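You operate a simulated robot arm through the tools that you are given. There is no shell and no other tool. Be economical: measure what you need, move in short steps, check, and stop when the job is done.

You are at the controls of a simulated robot arm. One attempt, no reset.

Task
On the grey cover of the bed, make the grey bundle and the purple vase change places.

It is judged by the outcome, as a careful person would: the job done as asked, and still so three seconds after it is handed in. It fails if anything else is knocked over, pushed out of place, dropped, spilled or broken. Lids that push on must go on centred and level and be pressed home; caps that screw on are set level and turned clockwise until they are tight.

Robot
A 6-joint arm with a two-finger parallel gripper, fixed in place. Base frame: the origin is at the foot of the arm, x ahead of it, y to its left, z up; the work surface is at about z = 560. Lengths are in mm, angles in degrees, forces in N, time in s.
With the tool pointing down near the work surface it reaches from about 100 to 660 mm from the base axis. Its first joint turns from -66.0 to 66.0 degrees. Payload 2.45 kg.
The tool frame sits at the grasp point between the pads (the TCP): z along the fingers, y along the line on which they close. The tips reach 24 mm beyond it. The gripper opens to 68 mm. The fingers are 17 mm wide and 10 mm thick; the gripper's body (40 by 70 mm) begins 41 mm behind the TCP.
Orientation is told as [roll, pitch, yaw] about the base's x, y, z axes, in that order, counted from this pose: with the fingers straight down and closing along the base's y, the tool's x points along the base's -x, its y along +y and its z along -z.

Tools
- The arm moves only by the tool drive_tool. Its argument "increments" is a list of rows, each a list of 3 entries, a list of its own where there are three numbers: the closure, from 0 (fully open) to 1 (shut), then the shift along the base's x, y, z in units of 300 mm (1.0 is 300 mm), then the turn about the base's z in units of 180 degrees (1.0 is 180 degrees). In form: [[jaw, [dx, dy, dz], twist], ...]. A call has 1 to 20 rows; each row is the pose to reach, as a shift and turn from the pose commanded when the call began. A call with a number of a shift or a turn outside -1 to 1 is refused whole. Each row takes 0.2 s and may step no farther than 50 mm and 8.6 degrees from the row before; otherwise, or with a gripper value out of range, the whole call is refused. A pose out of reach is approached as far as the arm can. The call stops where the force on the tool passes 40 N (or 10 N more than at its start, if that is more) or the arm is blocked; 0.2 s more then pass. Each finger travels about 108 mm/s and halts on what it meets, pressing with about 26 N; the grip force reading is that of the motor and also rises with nothing between the fingers. The clock runs only during rows and for 0.2 s after the last one: add rows that repeat a pose to give the fingers time. The reply holds the time, the measured pose of the TCP, the force on the tool along the base axes, the opening and the grip force, in the units named above and with some noise.
- Cameras (640 x 400 px; columns grow to the right, rows downward): "scene" is fixed at [153.6, 457.3, 1413.1]; the picture's right is [-0.47, -0.88, 0.00], its down [-0.78, 0.41, -0.46] and it looks along [0.41, -0.22, -0.89] (base axes); focal length 351 px, centre (320, 200). "wrist" rides on the gripper at [84, 11, -75] in the tool frame; the picture's right is [-0.13, 0.99, 0.00], its down [-0.60, -0.08, -0.79] and it looks along [-0.79, -0.10, 0.61] (tool axes); focal length 251 px, centre (320, 200). There is no depth. A picture from a camera that has moved, and an enlarged one, comes with that camera's place and axes in the base frame and with its lens. The place of the scene camera against the robot may be out by one fixed shift of up to 25 mm in any direction.
- camera(camera): a new picture of that camera. No time passes.
- close_up(camera, box): a new picture of the part [left, top, right, bottom] of that camera's present view, enlarged. No time passes.
- hand_in(): hands the job in; it is judged then, once.

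Go step by step. Nothing tells you positions but the pictures and the camera data: compare them with the known pose of the tool, close in by small moves and look again before you grip or let go. The budget is 120 turns and 84 pictures, counting those below and the enlarged ones. Unless the task says otherwise, let go and move clear before handing in, and close with one line.

The tools are called by a JSON object that holds its "name" and its "arguments". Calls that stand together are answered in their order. drive_tool: Moves the arm, as the interface text tells. Its arguments: {"type":"object","properties":{"increments":{"type":"array","items":{"type":"array"}}},"required":["increments"]} The other tools are called the same way: camera (camera) takes a picture; close_up (camera, box) takes an enlarged picture of a part of a camera's view; hand_in () hands the job in.

At the start:

```text
clock: 0.0
tool_pos: [395.9, 179.2, 855.1]
ee_rot: [0.0, 0.0, 0.0]
contact_force: [-0.4, 0.6, -0.1]
width: 68.1
grip_force: 0.1
```

scene: 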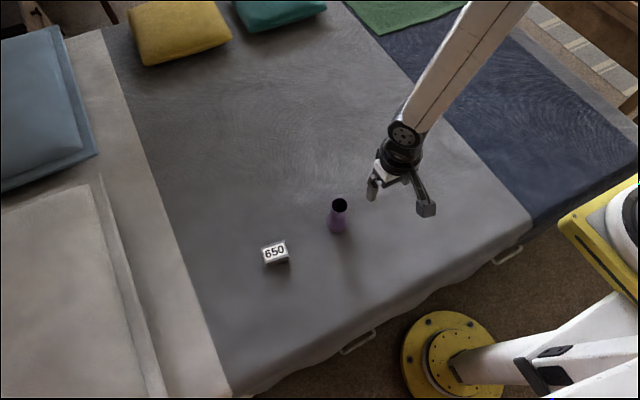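
wrist: 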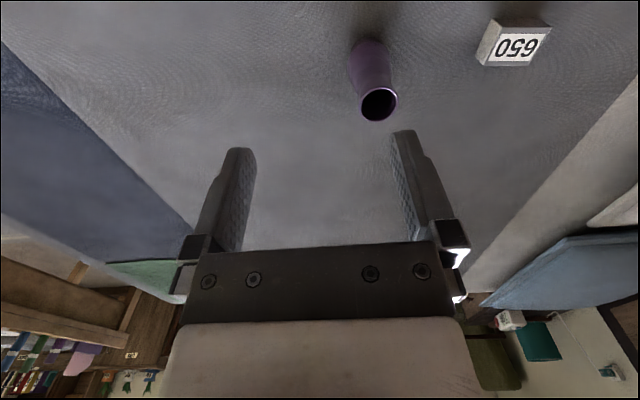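

I see a purple vase near (448, 248) and a small grey object labelled 650 near (460, 417). I'll look at both more closely first.

{"name": "close_up", "arguments": {"camera": "scene", "box": [240, 180, 368, 280]}}

{"name": "close_up", "arguments": {"camera": "wrist", "box": [320, 0, 576, 160]}}

```text
4.00 times, centred on (304, 230) of scene
camera zoom: at [153.6, 457.3, 1413.1], right [-0.47, -0.88, 0.0], down [-0.78, 0.41, -0.46], along [0.41, -0.22, -0.89], focal length 1405 px, centre (384, 80)
```

zoom: 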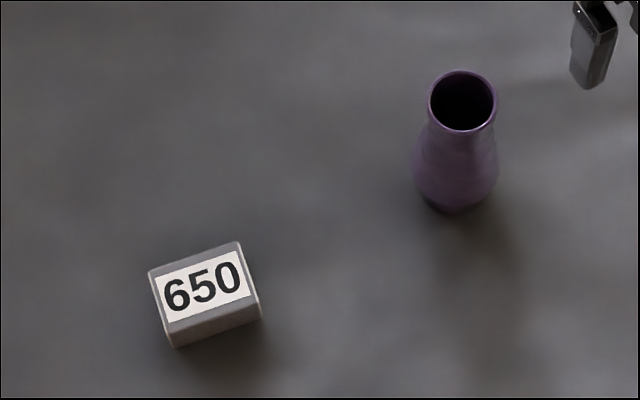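

```text
2.50 times, centred on (448, 80) of wrist
camera zoom: at [313.1, 192.3, 929.2], right [0.13, 0.99, 0.0], down [0.6, -0.08, 0.79], along [0.79, -0.1, -0.61], focal length 629 px, centre (0, 500)
```

zoom: 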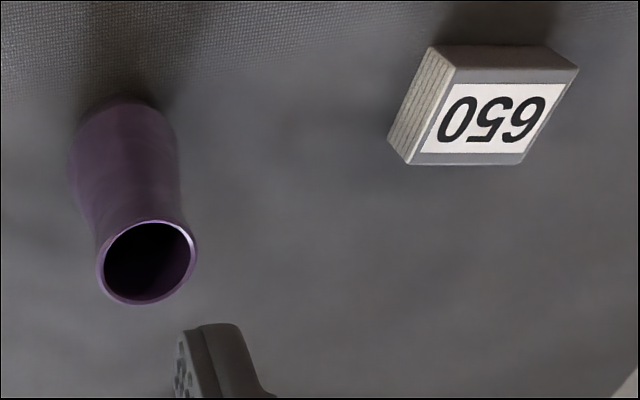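

The 650 bundle measures about 43 x 58 x 30 mm, centred near (477, 416) and turned about -7°. The vase stands near (467, 240) with its rim at about z 690. I'll park the bundle first, so I'm moving above it with the fingers turned to close across its 43 mm side.

{"name": "drive_tool", "arguments": {"increments": [[0, [0.0225, 0.0658, -0.0264], 0.0386], [0, [0.045, 0.1317, -0.0528], 0.0772], [0, [0.0675, 0.1975, -0.0792], 0.1157], [0, [0.09, 0.2633, -0.1056], 0.1543], [0, [0.1125, 0.3292, -0.132], 0.1929], [0, [0.135, 0.395, -0.1583], 0.2315], [0, [0.1575, 0.4608, -0.1847], 0.27], [0, [0.18, 0.5267, -0.2111], 0.3087], [0, [0.2025, 0.5925, -0.2375], 0.3472], [0, [0.225, 0.6583, -0.2639], 0.3858], [0, [0.2475, 0.7242, -0.2903], 0.4244], [0, [0.27, 0.79, -0.3167], 0.463], [0, [0.27, 0.79, -0.3167], 0.463]]}}

{"name": "camera", "arguments": {"camera": "wrist"}}

{"name": "camera", "arguments": {"camera": "scene"}}

```text
clock: 2.8
tool_pos: [477.7, 417.6, 757.7]
ee_rot: [0.0, 0.1, 83.5]
contact_force: [0.2, 0.7, 1.4]
width: 68.2
grip_force: 0.0
```

```text
79 pictures are left
camera wrist: at [457.2, 336.4, 832.4], right [-0.97, 0.24, 0.0], down [0.15, 0.59, 0.79], along [0.19, 0.77, -0.61], focal length 251 px, centre (320, 200)
```

wrist: 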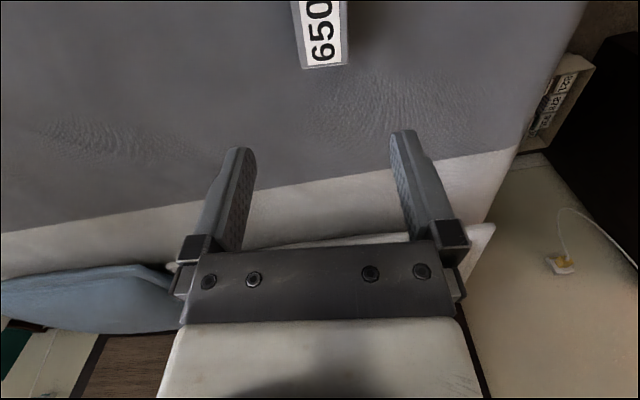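

```text
78 pictures are left
```

scene: 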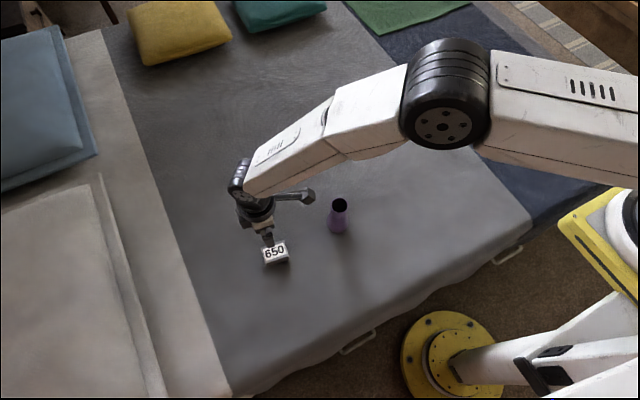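

The bundle checks out close to (475.5, 415.5). I'm lowering most of the way and will look again before gripping.

{"name": "drive_tool", "arguments": {"increments": [[0, [-0.003, -0.003, -0.12], 0], [0, [-0.005, -0.005, -0.26], -0.003], [0, [-0.005, -0.005, -0.38], -0.003], [0, [-0.005, -0.005, -0.43], -0.003], [0, [-0.005, -0.005, -0.43], -0.003]]}}

{"name": "camera", "arguments": {"camera": "wrist"}}

{"name": "close_up", "arguments": {"camera": "scene", "box": [216, 180, 344, 280]}}

```text
clock: 4.0
tool_pos: [474.7, 416.0, 630.5]
ee_rot: [-0.1, 0.1, 82.8]
contact_force: [0.4, 0.1, 0.0]
width: 68.0
grip_force: 0.1
```

```text
77 pictures are left
camera wrist: at [454.3, 333.8, 703.9], right [-0.97, 0.25, 0.0], down [0.15, 0.59, 0.79], along [0.2, 0.77, -0.61], focal length 251 px, centre (320, 200)
```

wrist: 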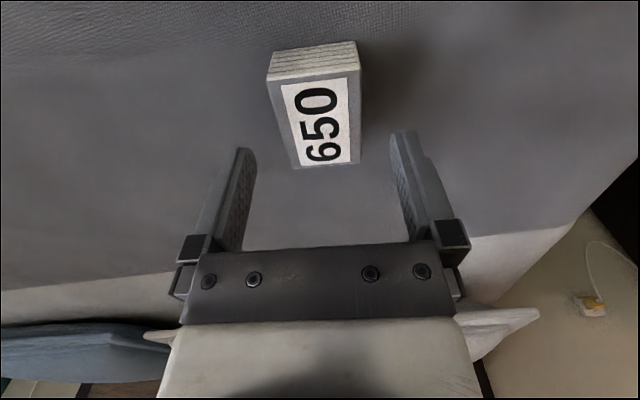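

```text
4.00 times, centred on (280, 230) of scene
camera zoom: at [153.6, 457.3, 1413.1], right [-0.47, -0.88, 0.0], down [-0.78, 0.41, -0.46], along [0.41, -0.22, -0.89], focal length 1405 px, centre (480, 80)
```

zoom: 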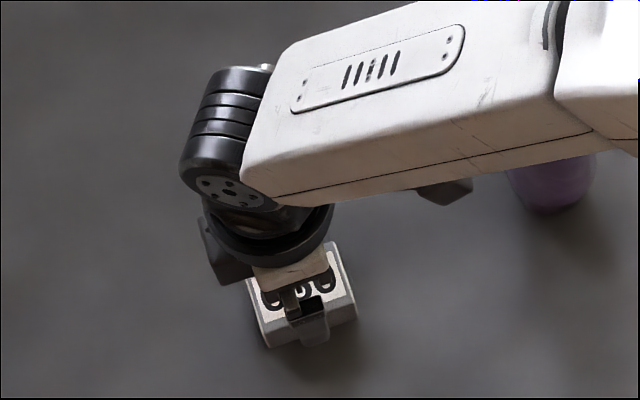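

The bundle is centred between the fingers and the angle matches. I'm going down to grip height and closing.

{"name": "drive_tool", "arguments": {"increments": [[0, [0, 0, -0.05], 0], [0, [0, 0, -0.1], 0], [0, [0, 0, -0.137], 0], [0, [0, 0, -0.137], 0], [0.3, [0, 0, -0.137], 0], [1, [0, 0, -0.137], 0], [1, [0, 0, -0.137], 0], [1, [0, 0, -0.137], 0]]}}

{"name": "camera", "arguments": {"camera": "wrist"}}

```text
clock: 5.8
tool_pos: [468.6, 406.7, 603.5]
ee_rot: [-0.2, -0.1, 82.9]
contact_force: [1.5, -3.6, 17.7]
width: 43.2
grip_force: 17.7
out of reach, approached as far as the arm can: row 1, 2, 3, 4, 5, 6, 7, 8
```

```text
75 pictures are left
camera wrist: at [447.3, 325.9, 676.9], right [-0.97, 0.25, 0.0], down [0.15, 0.59, 0.79], along [0.2, 0.77, -0.61], focal length 251 px, centre (320, 200)
```

wrist: 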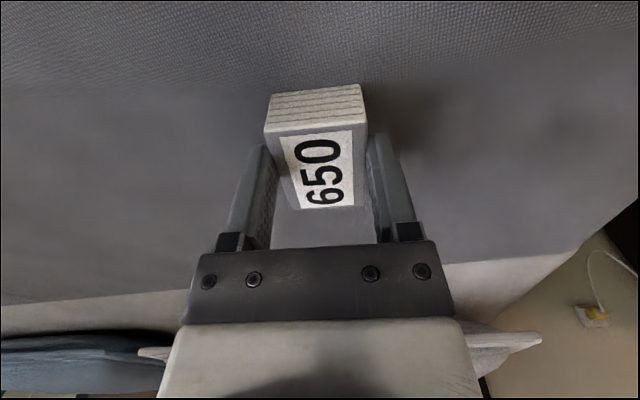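

The arm hit its reach limit and gripped slightly inward and shallow, at z 603. It does hold the bundle (width 43.2), so I'll lift gently while moving inward and check that the hold is secure.

{"name": "drive_tool", "arguments": {"increments": [[1, [-0.02, -0.031, 0.048], 0], [1, [-0.02, -0.031, 0.07], 0], [1, [-0.02, -0.031, 0.1], 0], [1, [-0.02, -0.031, 0.12], 0], [1, [-0.02, -0.031, 0.12], 0]]}}

{"name": "camera", "arguments": {"camera": "wrist"}}

{"name": "close_up", "arguments": {"camera": "scene", "box": [216, 180, 344, 280]}}

```text
clock: 7.0
tool_pos: [462.3, 396.8, 638.2]
ee_rot: [0.0, -0.1, 82.8]
contact_force: [0.3, 0.4, -0.4]
width: 43.4
grip_force: 18.0
```

```text
74 pictures are left
camera wrist: at [440.8, 316.1, 711.9], right [-0.97, 0.25, 0.0], down [0.15, 0.59, 0.79], along [0.2, 0.77, -0.61], focal length 251 px, centre (320, 200)
```

wrist: 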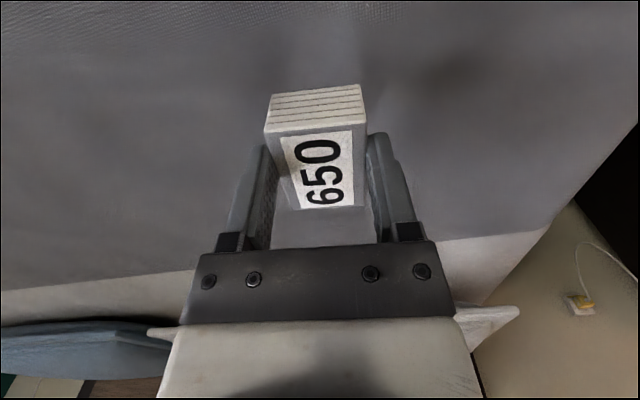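

```text
4.00 times, centred on (280, 230) of scene
camera zoom: at [153.6, 457.3, 1413.1], right [-0.47, -0.88, 0.0], down [-0.78, 0.41, -0.46], along [0.41, -0.22, -0.89], focal length 1405 px, centre (480, 80)
```

zoom: 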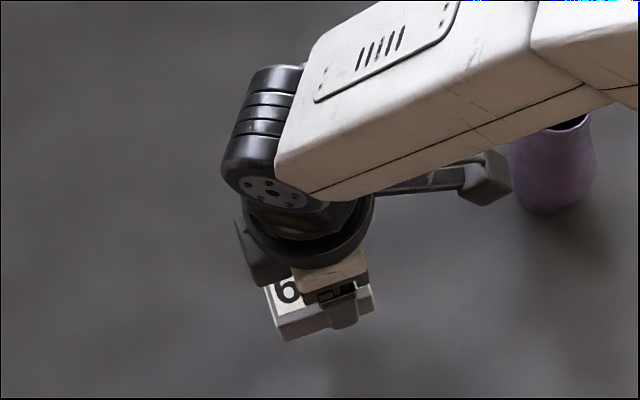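

The bundle is lifted and held firmly. I'm carrying it to a free parking spot near (360, 319), lowering it, letting go and rising.

{"name": "drive_tool", "arguments": {"increments": [[1, [-0.06, -0.05, 0.02], 0], [1, [-0.14, -0.12, 0.02], 0], [1, [-0.22, -0.19, 0.02], 0], [1, [-0.29, -0.25, 0.01], 0], [1, [-0.34, -0.29, 0], 0], [1, [-0.34, -0.29, -0.05], 0], [1, [-0.34, -0.29, -0.09], 0], [1, [-0.34, -0.29, -0.105], 0], [1, [-0.34, -0.29, -0.11], 0], [1, [-0.34, -0.29, -0.115], 0], [1, [-0.34, -0.29, -0.115], 0]]}}

{"name": "camera", "arguments": {"camera": "wrist"}}

{"name": "close_up", "arguments": {"camera": "scene", "box": [216, 190, 376, 290]}}

```text
clock: 9.4
tool_pos: [361.3, 309.2, 603.7]
ee_rot: [0.0, 0.0, 82.9]
contact_force: [-1.6, -4.4, 17.6]
width: 43.2
grip_force: 17.4
```

```text
72 pictures are left
camera wrist: at [339.9, 229.1, 677.1], right [-0.97, 0.25, 0.0], down [0.15, 0.59, 0.79], along [0.2, 0.77, -0.61], focal length 251 px, centre (320, 200)
```

wrist: 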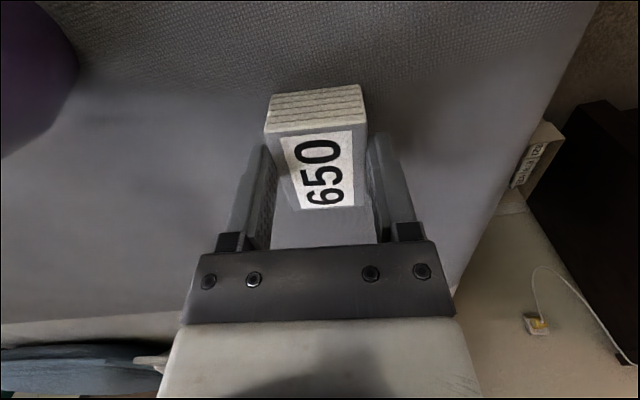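

```text
4.00 times, centred on (296, 240) of scene
camera zoom: at [153.4, 457.0, 1413.2], right [-0.47, -0.88, 0.0], down [-0.78, 0.41, -0.46], along [0.41, -0.22, -0.89], focal length 1405 px, centre (416, 40)
```

zoom: 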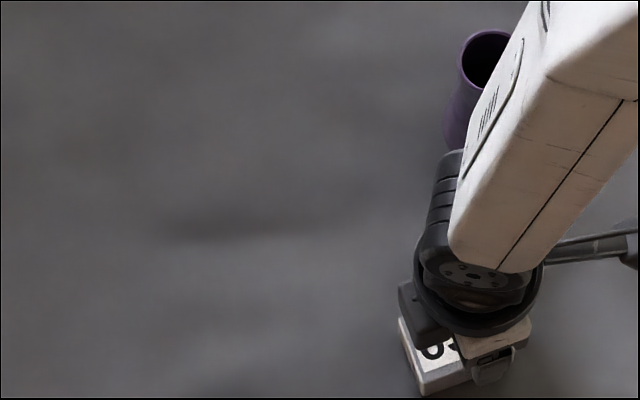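

The bundle is resting on the cover. I'm releasing it, rising, turning back to yaw 0 and moving to where the wrist camera can see the vase.

{"name": "drive_tool", "arguments": {"increments": [[0.2, [0, 0, 0.003], 0], [0, [0, 0, 0.003], 0], [0, [0, 0, 0.003], 0], [0, [0, 0, 0.06], 0], [0, [0, 0, 0.2], 0], [0, [0, 0, 0.35], 0], [0, [0, 0, 0.5], 0], [0, [0, 0, 0.52], -0.04], [0, [0, -0.02, 0.52], -0.08], [0, [0.01, -0.05, 0.52], -0.12], [0, [0.02, -0.08, 0.52], -0.16], [0, [0.04, -0.11, 0.52], -0.2], [0, [0.06, -0.14, 0.52], -0.24], [0, [0.08, -0.17, 0.52], -0.28], [0, [0.1, -0.2, 0.52], -0.32], [0, [0.12, -0.22, 0.52], -0.36], [0, [0.13, -0.23, 0.52], -0.4], [0, [0.13, -0.23, 0.52], -0.44], [0, [0.13, -0.23, 0.52], -0.46], [0, [0.13, -0.23, 0.52], -0.46]]}}

{"name": "camera", "arguments": {"camera": "wrist"}}

{"name": "camera", "arguments": {"camera": "scene"}}

```text
clock: 13.6
tool_pos: [400.1, 240.3, 757.8]
ee_rot: [0.0, -0.1, -0.2]
contact_force: [-0.6, -0.2, -0.2]
width: 67.8
grip_force: 0.1
```

```text
70 pictures are left
camera wrist: at [316.0, 252.7, 832.8], right [0.13, 0.99, 0.0], down [0.6, -0.08, 0.79], along [0.79, -0.1, -0.61], focal length 251 px, centre (320, 200)
```

wrist: 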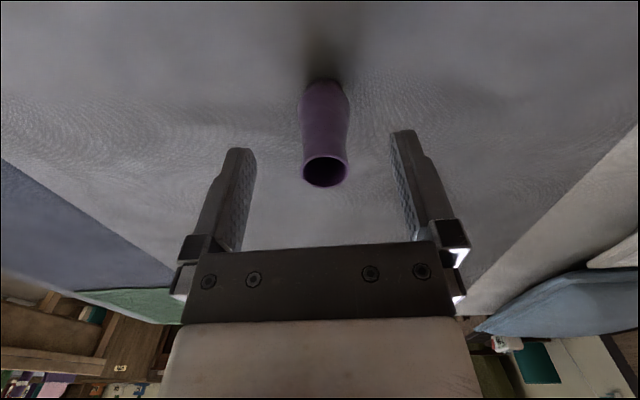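

```text
69 pictures are left
```

scene: 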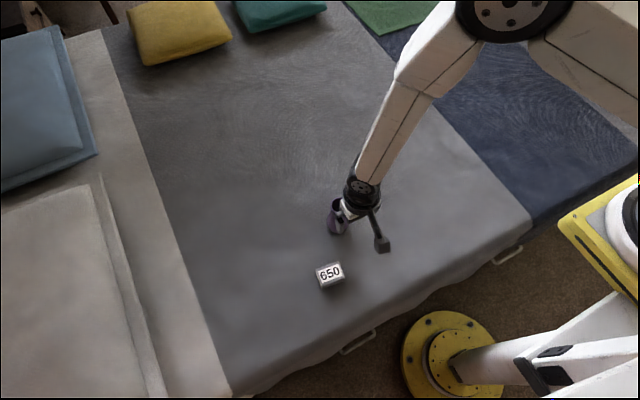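

The parked bundle is fine. The two wrist views put the vase at about (478, 238) with its rim at z 675. I'll look at its profile before gripping.

{"name": "close_up", "arguments": {"camera": "wrist", "box": [264, 60, 392, 200]}}

```text
2.86 times, centred on (328, 130) of wrist
camera zoom: at [316.0, 252.7, 832.8], right [0.13, 0.99, 0.0], down [0.6, -0.08, 0.79], along [0.79, -0.1, -0.61], focal length 718 px, centre (297, 400)
```

zoom: 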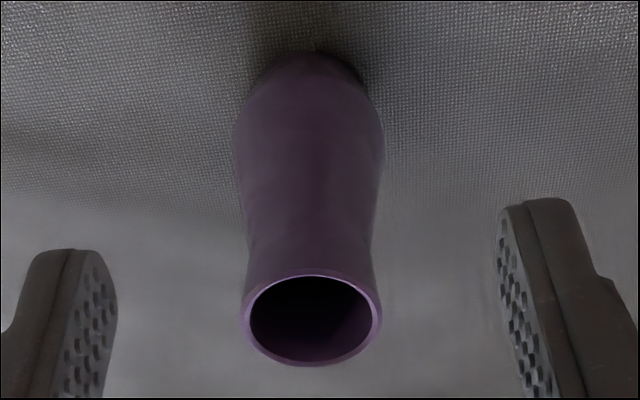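

The waist is at about z 645, just below the rim, so I'll grip there. I'm moving above the vase and stopping with the tips just over the rim to check centring.

{"name": "drive_tool", "arguments": {"increments": [[0, [0.09, -0.003, 0], 0], [0, [0.18, -0.005, 0], 0], [0, [0.26, -0.007, 0], 0], [0, [0.263, -0.007, -0.06], 0], [0, [0.263, -0.007, -0.12], 0], [0, [0.263, -0.007, -0.17], 0], [0, [0.263, -0.007, -0.17], 0]]}}

{"name": "camera", "arguments": {"camera": "wrist"}}

{"name": "close_up", "arguments": {"camera": "scene", "box": [272, 150, 400, 250]}}

```text
clock: 15.2
tool_pos: [478.6, 239.2, 706.3]
ee_rot: [0.1, 0.0, 0.0]
contact_force: [-0.6, 0.3, 0.9]
width: 67.9
grip_force: 0.0
```

```text
67 pictures are left
camera wrist: at [394.9, 251.0, 781.3], right [0.13, 0.99, 0.0], down [0.6, -0.08, 0.79], along [0.79, -0.1, -0.61], focal length 251 px, centre (320, 200)
```

wrist: 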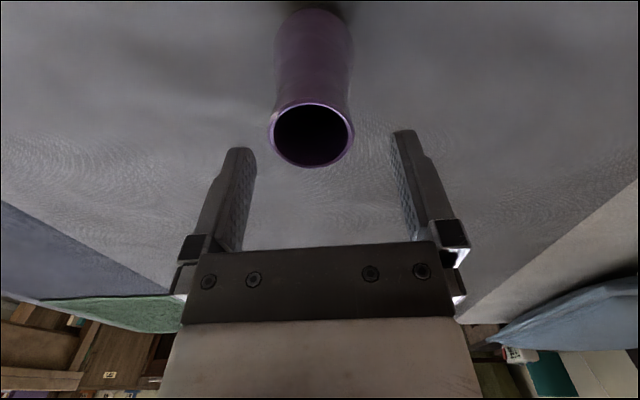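

```text
4.00 times, centred on (336, 200) of scene
camera zoom: at [153.6, 457.3, 1413.1], right [-0.47, -0.88, 0.0], down [-0.78, 0.41, -0.46], along [0.41, -0.22, -0.89], focal length 1405 px, centre (256, 200)
```

zoom: 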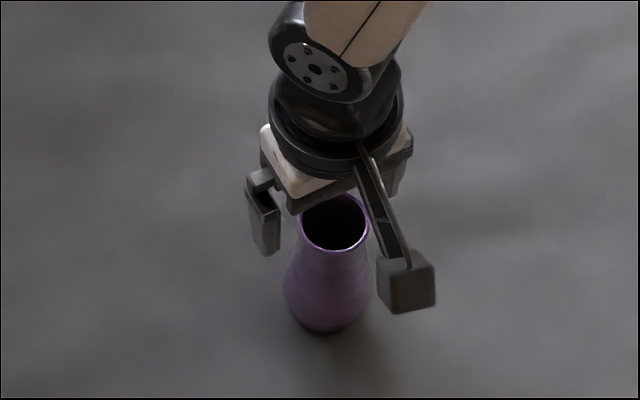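

The rim centre reads (478, 236.5), so I'll shift 2 mm in y, descend to z 645 and close.

{"name": "drive_tool", "arguments": {"increments": [[0, [0, -0.009, -0.05], 0], [0, [0, -0.009, -0.1], 0], [0, [0, -0.009, -0.15], 0], [0, [0, -0.009, -0.19], 0], [0, [0, -0.009, -0.205], 0], [0, [0, -0.009, -0.205], 0]]}}

{"name": "camera", "arguments": {"camera": "wrist"}}

{"name": "close_up", "arguments": {"camera": "scene", "box": [272, 150, 400, 250]}}

```text
clock: 16.6
tool_pos: [477.6, 236.5, 644.4]
ee_rot: [0.0, -0.1, 0.0]
contact_force: [-1.0, 0.3, 0.4]
width: 68.1
grip_force: 0.0
```

```text
65 pictures are left
camera wrist: at [394.3, 248.9, 720.0], right [0.13, 0.99, 0.0], down [0.6, -0.08, 0.79], along [0.79, -0.1, -0.61], focal length 251 px, centre (320, 200)
```

wrist: 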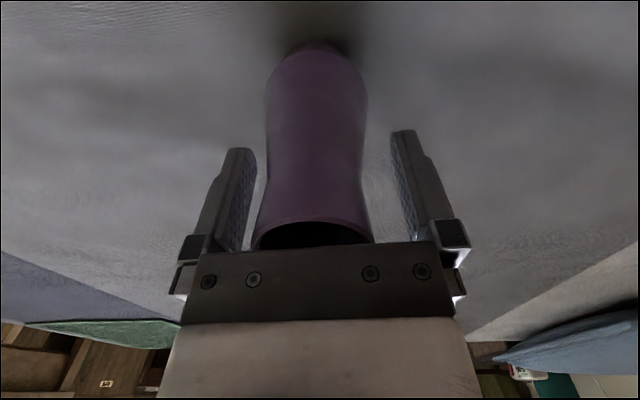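

```text
4.00 times, centred on (336, 200) of scene
camera zoom: at [153.6, 457.3, 1413.1], right [-0.47, -0.88, 0.0], down [-0.78, 0.41, -0.46], along [0.41, -0.22, -0.89], focal length 1405 px, centre (256, 200)
```

zoom: 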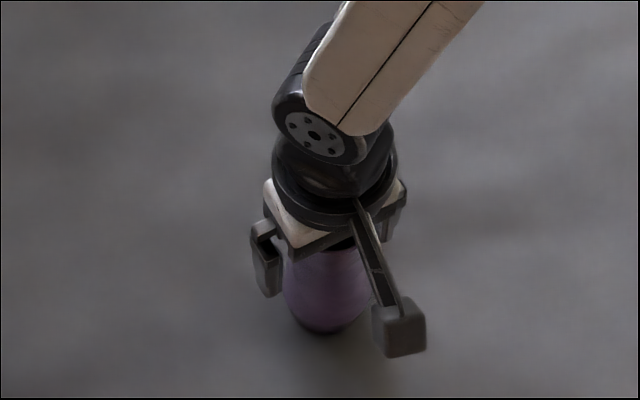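

The vase's waist is centred between the pads. I'm closing and making a small lift.

{"name": "drive_tool", "arguments": {"increments": [[0.2, [0, 0, 0], 0], [0.5, [0, 0, 0], 0], [0.8, [0, 0, 0], 0], [0.8, [0, 0, 0], 0], [0.8, [0, 0, 0], 0], [0.8, [0, 0, 0.02], 0], [0.8, [0, 0, 0.05], 0], [0.8, [0, 0, 0.05], 0]]}}

{"name": "camera", "arguments": {"camera": "wrist"}}

```text
clock: 18.4
tool_pos: [478.8, 235.8, 660.8]
ee_rot: [0.0, 0.0, 0.0]
contact_force: [0.1, 0.5, -2.5]
width: 48.4
grip_force: 25.8
```

```text
63 pictures are left
camera wrist: at [394.4, 248.3, 735.0], right [0.13, 0.99, 0.0], down [0.6, -0.08, 0.79], along [0.79, -0.1, -0.61], focal length 251 px, centre (320, 200)
```

wrist: 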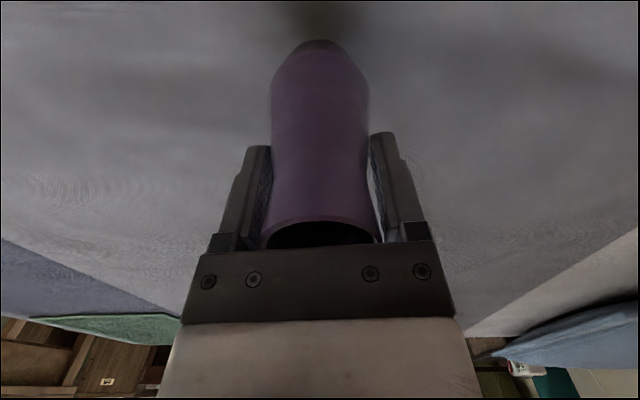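

The vase is lifted and held securely (width 48.4). I'm carrying it at low height to the bundle's old spot at (475, 416), stopping just above the cover.

{"name": "drive_tool", "arguments": {"increments": [[0.8, [0, 0, 0.04], 0], [0.8, [0, 0.03, 0.08], 0], [0.8, [0, 0.1, 0.08], 0], [0.8, [0, 0.18, 0.08], 0], [0.8, [-0.003, 0.26, 0.08], 0], [0.8, [-0.006, 0.34, 0.08], 0], [0.8, [-0.009, 0.42, 0.08], 0], [0.8, [-0.012, 0.5, 0.08], 0], [0.8, [-0.012, 0.56, 0.08], 0], [0.8, [-0.012, 0.6, 0.08], 0], [0.8, [-0.012, 0.6, 0.04], 0], [0.8, [-0.012, 0.6, 0], 0], [0.8, [-0.012, 0.6, -0.025], 0], [0.8, [-0.012, 0.6, -0.035], 0], [0.8, [-0.012, 0.6, -0.035], 0]]}}

{"name": "camera", "arguments": {"camera": "wrist"}}

{"name": "camera", "arguments": {"camera": "scene"}}

```text
clock: 21.6
tool_pos: [474.3, 416.3, 650.5]
ee_rot: [0.0, 0.0, 0.0]
contact_force: [0.1, 0.5, -2.7]
width: 48.1
grip_force: 26.1
```

```text
62 pictures are left
camera wrist: at [390.6, 427.7, 724.6], right [0.13, 0.99, 0.0], down [0.6, -0.08, 0.79], along [0.79, -0.1, -0.61], focal length 251 px, centre (320, 200)
```

wrist: 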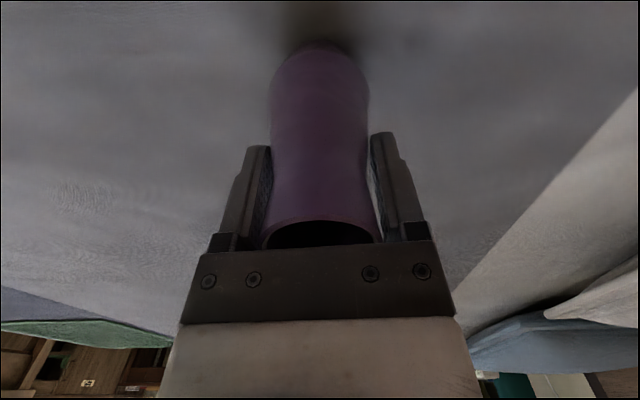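

```text
61 pictures are left
```

scene: 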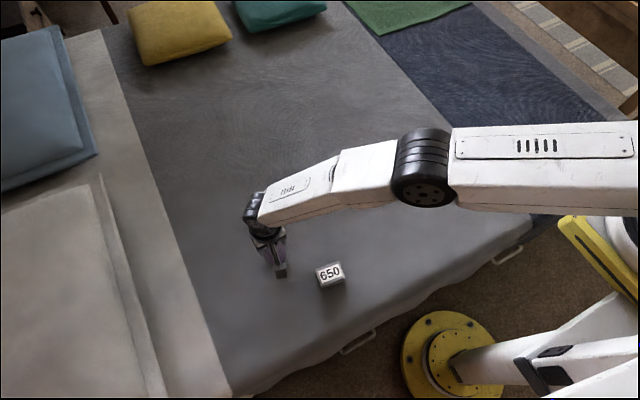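

The vase hangs about 6 mm above the cover at the target. I'm lowering it in small steps until it touches.

{"name": "drive_tool", "arguments": {"increments": [[0.8, [0, 0, -0.007], 0], [0.8, [0, 0, -0.013], 0], [0.8, [0, 0, -0.018], 0], [0.8, [0, 0, -0.018], 0]]}}

```text
clock: 22.6
tool_pos: [472.5, 415.5, 645.8]
ee_rot: [0.0, 0.0, 0.0]
contact_force: [-4.6, -2.9, 10.9]
width: 48.2
grip_force: 26.0
```

The vase has touched down at z 645.8 with a slight preload. I'm easing off a touch, opening and checking.

{"name": "drive_tool", "arguments": {"increments": [[0.8, [0, 0, 0.003], 0], [0.8, [0, 0, 0.003], 0], [0.25, [0, 0, 0.003], 0], [0.1, [0, 0, 0.003], 0], [0, [0, 0, 0.003], 0], [0, [0, 0, 0.003], 0]]}}

{"name": "camera", "arguments": {"camera": "wrist"}}

```text
clock: 24.0
tool_pos: [475.9, 415.7, 644.6]
ee_rot: [0.0, 0.0, 0.0]
contact_force: [0.4, -0.1, 0.3]
width: 67.9
grip_force: 0.0
```

```text
60 pictures are left
camera wrist: at [391.1, 427.9, 720.2], right [0.13, 0.99, 0.0], down [0.6, -0.08, 0.79], along [0.79, -0.1, -0.61], focal length 251 px, centre (320, 200)
```

wrist: 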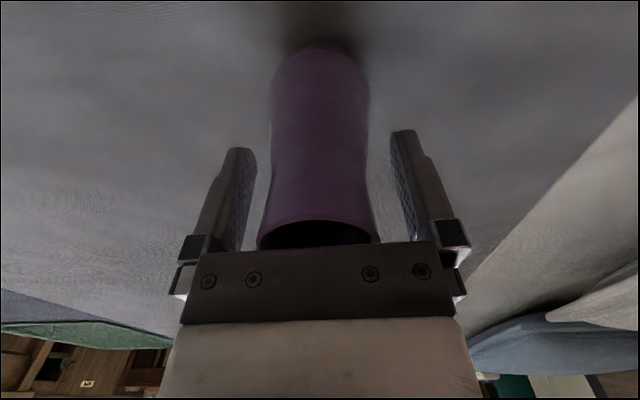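

The vase is standing upright at the bundle's old spot. I'm rising straight up, then moving back over the parked bundle with the fingers turned.

{"name": "drive_tool", "arguments": {"increments": [[0, [0, 0, 0.05], 0], [0, [0, 0, 0.15], 0], [0, [0, 0, 0.28], 0], [0, [0, 0, 0.38], 0], [0, [-0.03, -0.03, 0.38], 0.04], [0, [-0.07, -0.06, 0.38], 0.08], [0, [-0.11, -0.1, 0.38], 0.12], [0, [-0.15, -0.13, 0.38], 0.16], [0, [-0.19, -0.16, 0.38], 0.2], [0, [-0.23, -0.2, 0.38], 0.24], [0, [-0.27, -0.23, 0.38], 0.28], [0, [-0.31, -0.26, 0.38], 0.32], [0, [-0.35, -0.3, 0.34], 0.36], [0, [-0.381, -0.326, 0.28], 0.4], [0, [-0.381, -0.326, 0.2], 0.44], [0, [-0.381, -0.326, 0.1], 0.46], [0, [-0.381, -0.326, -0.02], 0.46], [0, [-0.381, -0.326, -0.04], 0.46], [0, [-0.381, -0.326, -0.04], 0.46]]}}

{"name": "camera", "arguments": {"camera": "wrist"}}

{"name": "camera", "arguments": {"camera": "scene"}}

```text
clock: 28.0
tool_pos: [360.8, 317.6, 634.1]
ee_rot: [0.0, -0.1, 82.9]
contact_force: [-0.3, 0.5, -0.1]
width: 68.0
grip_force: 0.1
```

```text
59 pictures are left
camera wrist: at [340.2, 236.9, 708.5], right [-0.97, 0.25, 0.0], down [0.15, 0.59, 0.79], along [0.2, 0.77, -0.61], focal length 251 px, centre (320, 200)
```

wrist: 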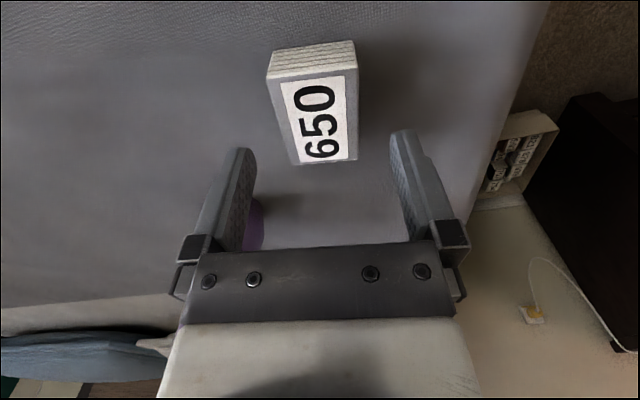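

```text
58 pictures are left
```

scene: 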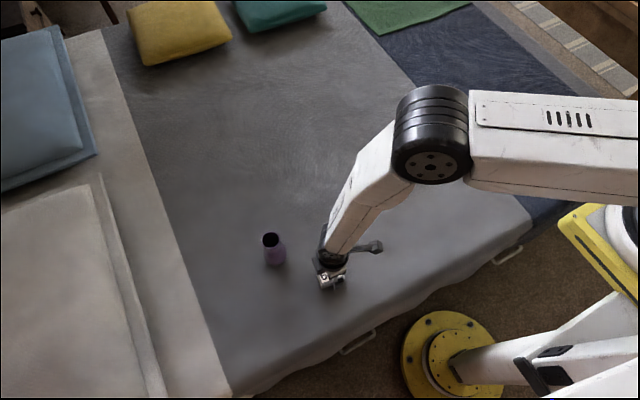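

The bundle is centred under the gripper. I'm going to full grip depth this time, closing and making a small lift.

{"name": "drive_tool", "arguments": {"increments": [[0, [0, 0, -0.06], 0], [0, [0, 0, -0.11], 0], [0, [0, 0, -0.145], 0], [0, [0, 0, -0.145], 0], [0.3, [0, 0, -0.145], 0], [0.8, [0, 0, -0.145], 0], [0.8, [0, 0, -0.145], 0], [0.8, [0, 0, -0.145], 0], [0.8, [0, 0, -0.1], 0], [0.8, [0, 0, 0], 0], [0.8, [0, 0, 0], 0]]}}

{"name": "camera", "arguments": {"camera": "wrist"}}

```text
clock: 30.4
tool_pos: [359.8, 317.1, 635.2]
ee_rot: [0.0, 0.1, 82.8]
contact_force: [-0.1, 0.1, -0.7]
width: 43.6
grip_force: 17.9
```

```text
57 pictures are left
camera wrist: at [339.5, 235.9, 709.6], right [-0.97, 0.25, 0.0], down [0.15, 0.59, 0.79], along [0.2, 0.77, -0.61], focal length 251 px, centre (320, 200)
```

wrist: 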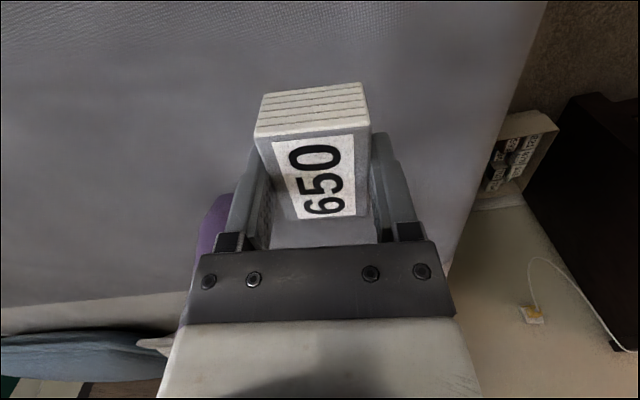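

The bundle is held well. I'm carrying it to the vase's old spot at (478, 237) and stopping just above the cover.

{"name": "drive_tool", "arguments": {"increments": [[0.8, [0.02, -0.02, 0.05], 0], [0.8, [0.09, -0.06, 0.05], 0], [0.8, [0.17, -0.11, 0.05], 0], [0.8, [0.25, -0.17, 0.05], 0], [0.8, [0.32, -0.22, 0.05], 0], [0.8, [0.37, -0.255, 0.05], 0], [0.8, [0.393, -0.267, 0.03], 0], [0.8, [0.393, -0.267, -0.04], 0], [0.8, [0.393, -0.267, -0.1], 0], [0.8, [0.393, -0.267, -0.132], 0], [0.8, [0.393, -0.267, -0.132], 0]]}}

{"name": "camera", "arguments": {"camera": "scene"}}

```text
clock: 32.8
tool_pos: [476.3, 237.0, 594.8]
ee_rot: [0.0, 0.0, 82.8]
contact_force: [0.7, 0.2, -0.3]
width: 43.4
grip_force: 18.0
```

```text
56 pictures are left
```

scene: 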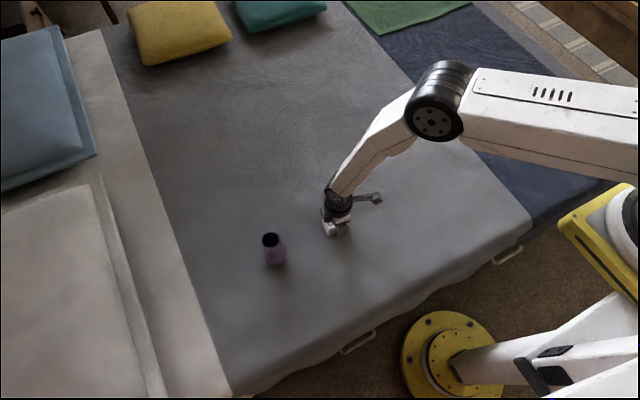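

The bundle is a few mm above the cover at the right spot. I'm lowering to contact, releasing, and rising clear.

{"name": "drive_tool", "arguments": {"increments": [[0.8, [0, 0, -0.005], 0], [0.8, [0, 0, -0.01], 0], [0.8, [0, 0, -0.013], 0], [0.8, [0, 0, -0.013], 0], [0.25, [0, 0, -0.011], 0], [0, [0, 0, -0.011], 0], [0, [0, 0, -0.011], 0], [0, [0, 0, 0.05], 0], [0, [0, 0, 0.15], 0], [0, [0, 0, 0.3], 0], [0, [0, 0, 0.45], 0], [0, [-0.15, -0.05, 0.55], 0], [0, [-0.3, -0.1, 0.6], 0], [0, [-0.4, -0.2, 0.6], 0], [0, [-0.4, -0.3, 0.6], 0], [0, [-0.4, -0.3, 0.6], 0]]}}

{"name": "camera", "arguments": {"camera": "scene"}}

{"name": "close_up", "arguments": {"camera": "scene", "box": [240, 180, 368, 280]}}

```text
refused: row 12 steps farther than a row can; nothing moved
```

```text
55 pictures are left
```

scene: 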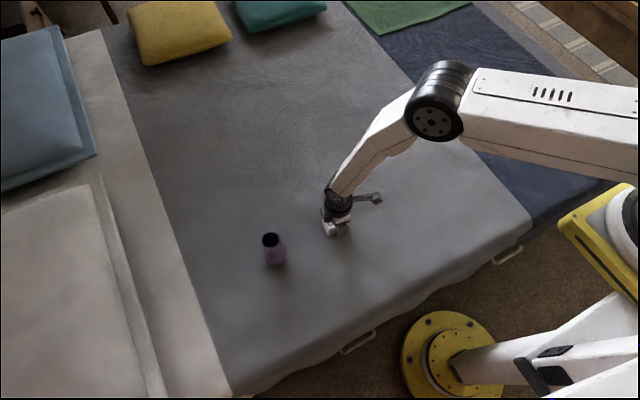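

```text
4.00 times, centred on (304, 230) of scene
camera zoom: at [153.6, 457.3, 1413.1], right [-0.47, -0.88, 0.0], down [-0.78, 0.41, -0.46], along [0.41, -0.22, -0.89], focal length 1405 px, centre (384, 80)
```

zoom: 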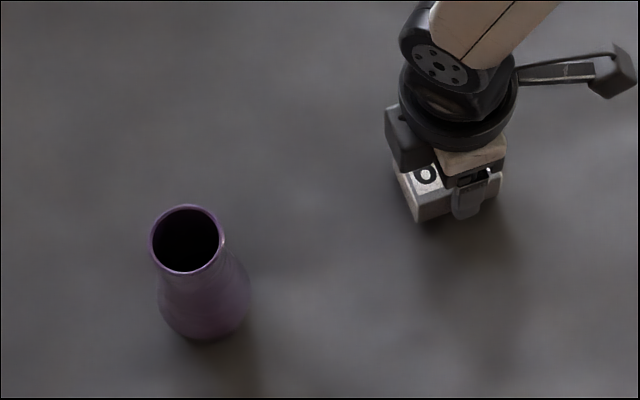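

That call was refused because one retreat step was too long, and nothing moved. I'm repeating it with shorter steps.

{"name": "drive_tool", "arguments": {"increments": [[0.8, [0, 0, -0.005], 0], [0.8, [0, 0, -0.01], 0], [0.8, [0, 0, -0.013], 0], [0.8, [0, 0, -0.013], 0], [0.25, [0, 0, -0.011], 0], [0, [0, 0, -0.011], 0], [0, [0, 0, -0.011], 0], [0, [0, 0, 0.05], 0], [0, [0, 0, 0.15], 0], [0, [0, 0, 0.28], 0], [0, [0, 0, 0.4], 0], [0, [-0.08, -0.05, 0.48], 0], [0, [-0.18, -0.1, 0.55], 0], [0, [-0.28, -0.15, 0.6], 0], [0, [-0.36, -0.24, 0.6], 0], [0, [-0.4, -0.35, 0.6], 0], [0, [-0.4, -0.45, 0.6], 0], [0, [-0.4, -0.45, 0.6], 0]]}}

{"name": "camera", "arguments": {"camera": "scene"}}

{"name": "close_up", "arguments": {"camera": "scene", "box": [240, 180, 368, 280]}}

```text
clock: 36.6
tool_pos: [358.0, 104.5, 770.7]
ee_rot: [-0.1, -0.1, 82.7]
contact_force: [0.1, 0.2, 0.1]
width: 68.1
grip_force: 0.0
```

```text
53 pictures are left
```

scene: 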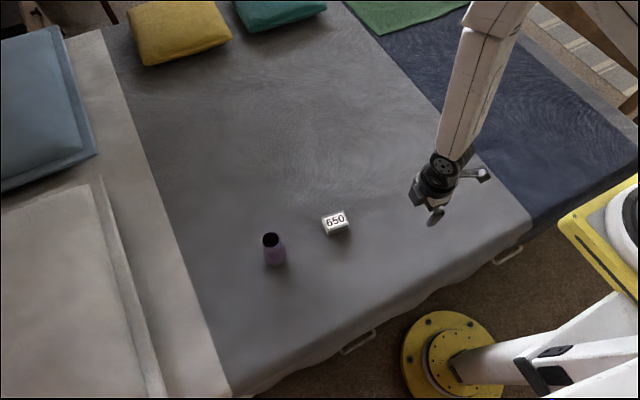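

```text
4.00 times, centred on (304, 230) of scene
camera zoom: at [153.6, 457.2, 1413.1], right [-0.47, -0.88, 0.0], down [-0.78, 0.41, -0.46], along [0.41, -0.22, -0.89], focal length 1405 px, centre (384, 80)
```

zoom: 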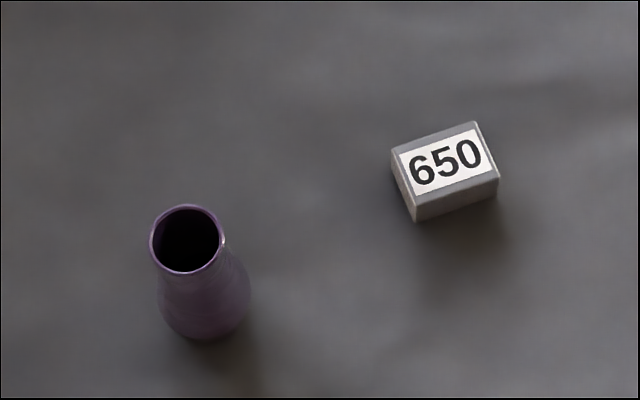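

The vase stands upright on the bundle's old spot, the bundle lies flat on the vase's old spot, and the arm is clear. I'm handing it in.

{"name": "hand_in", "arguments": {}}

```text
The job is handed in.
```

The grey bundle and the purple vase have changed places on the grey cover, and I handed the job in with the gripper open and clear of both.
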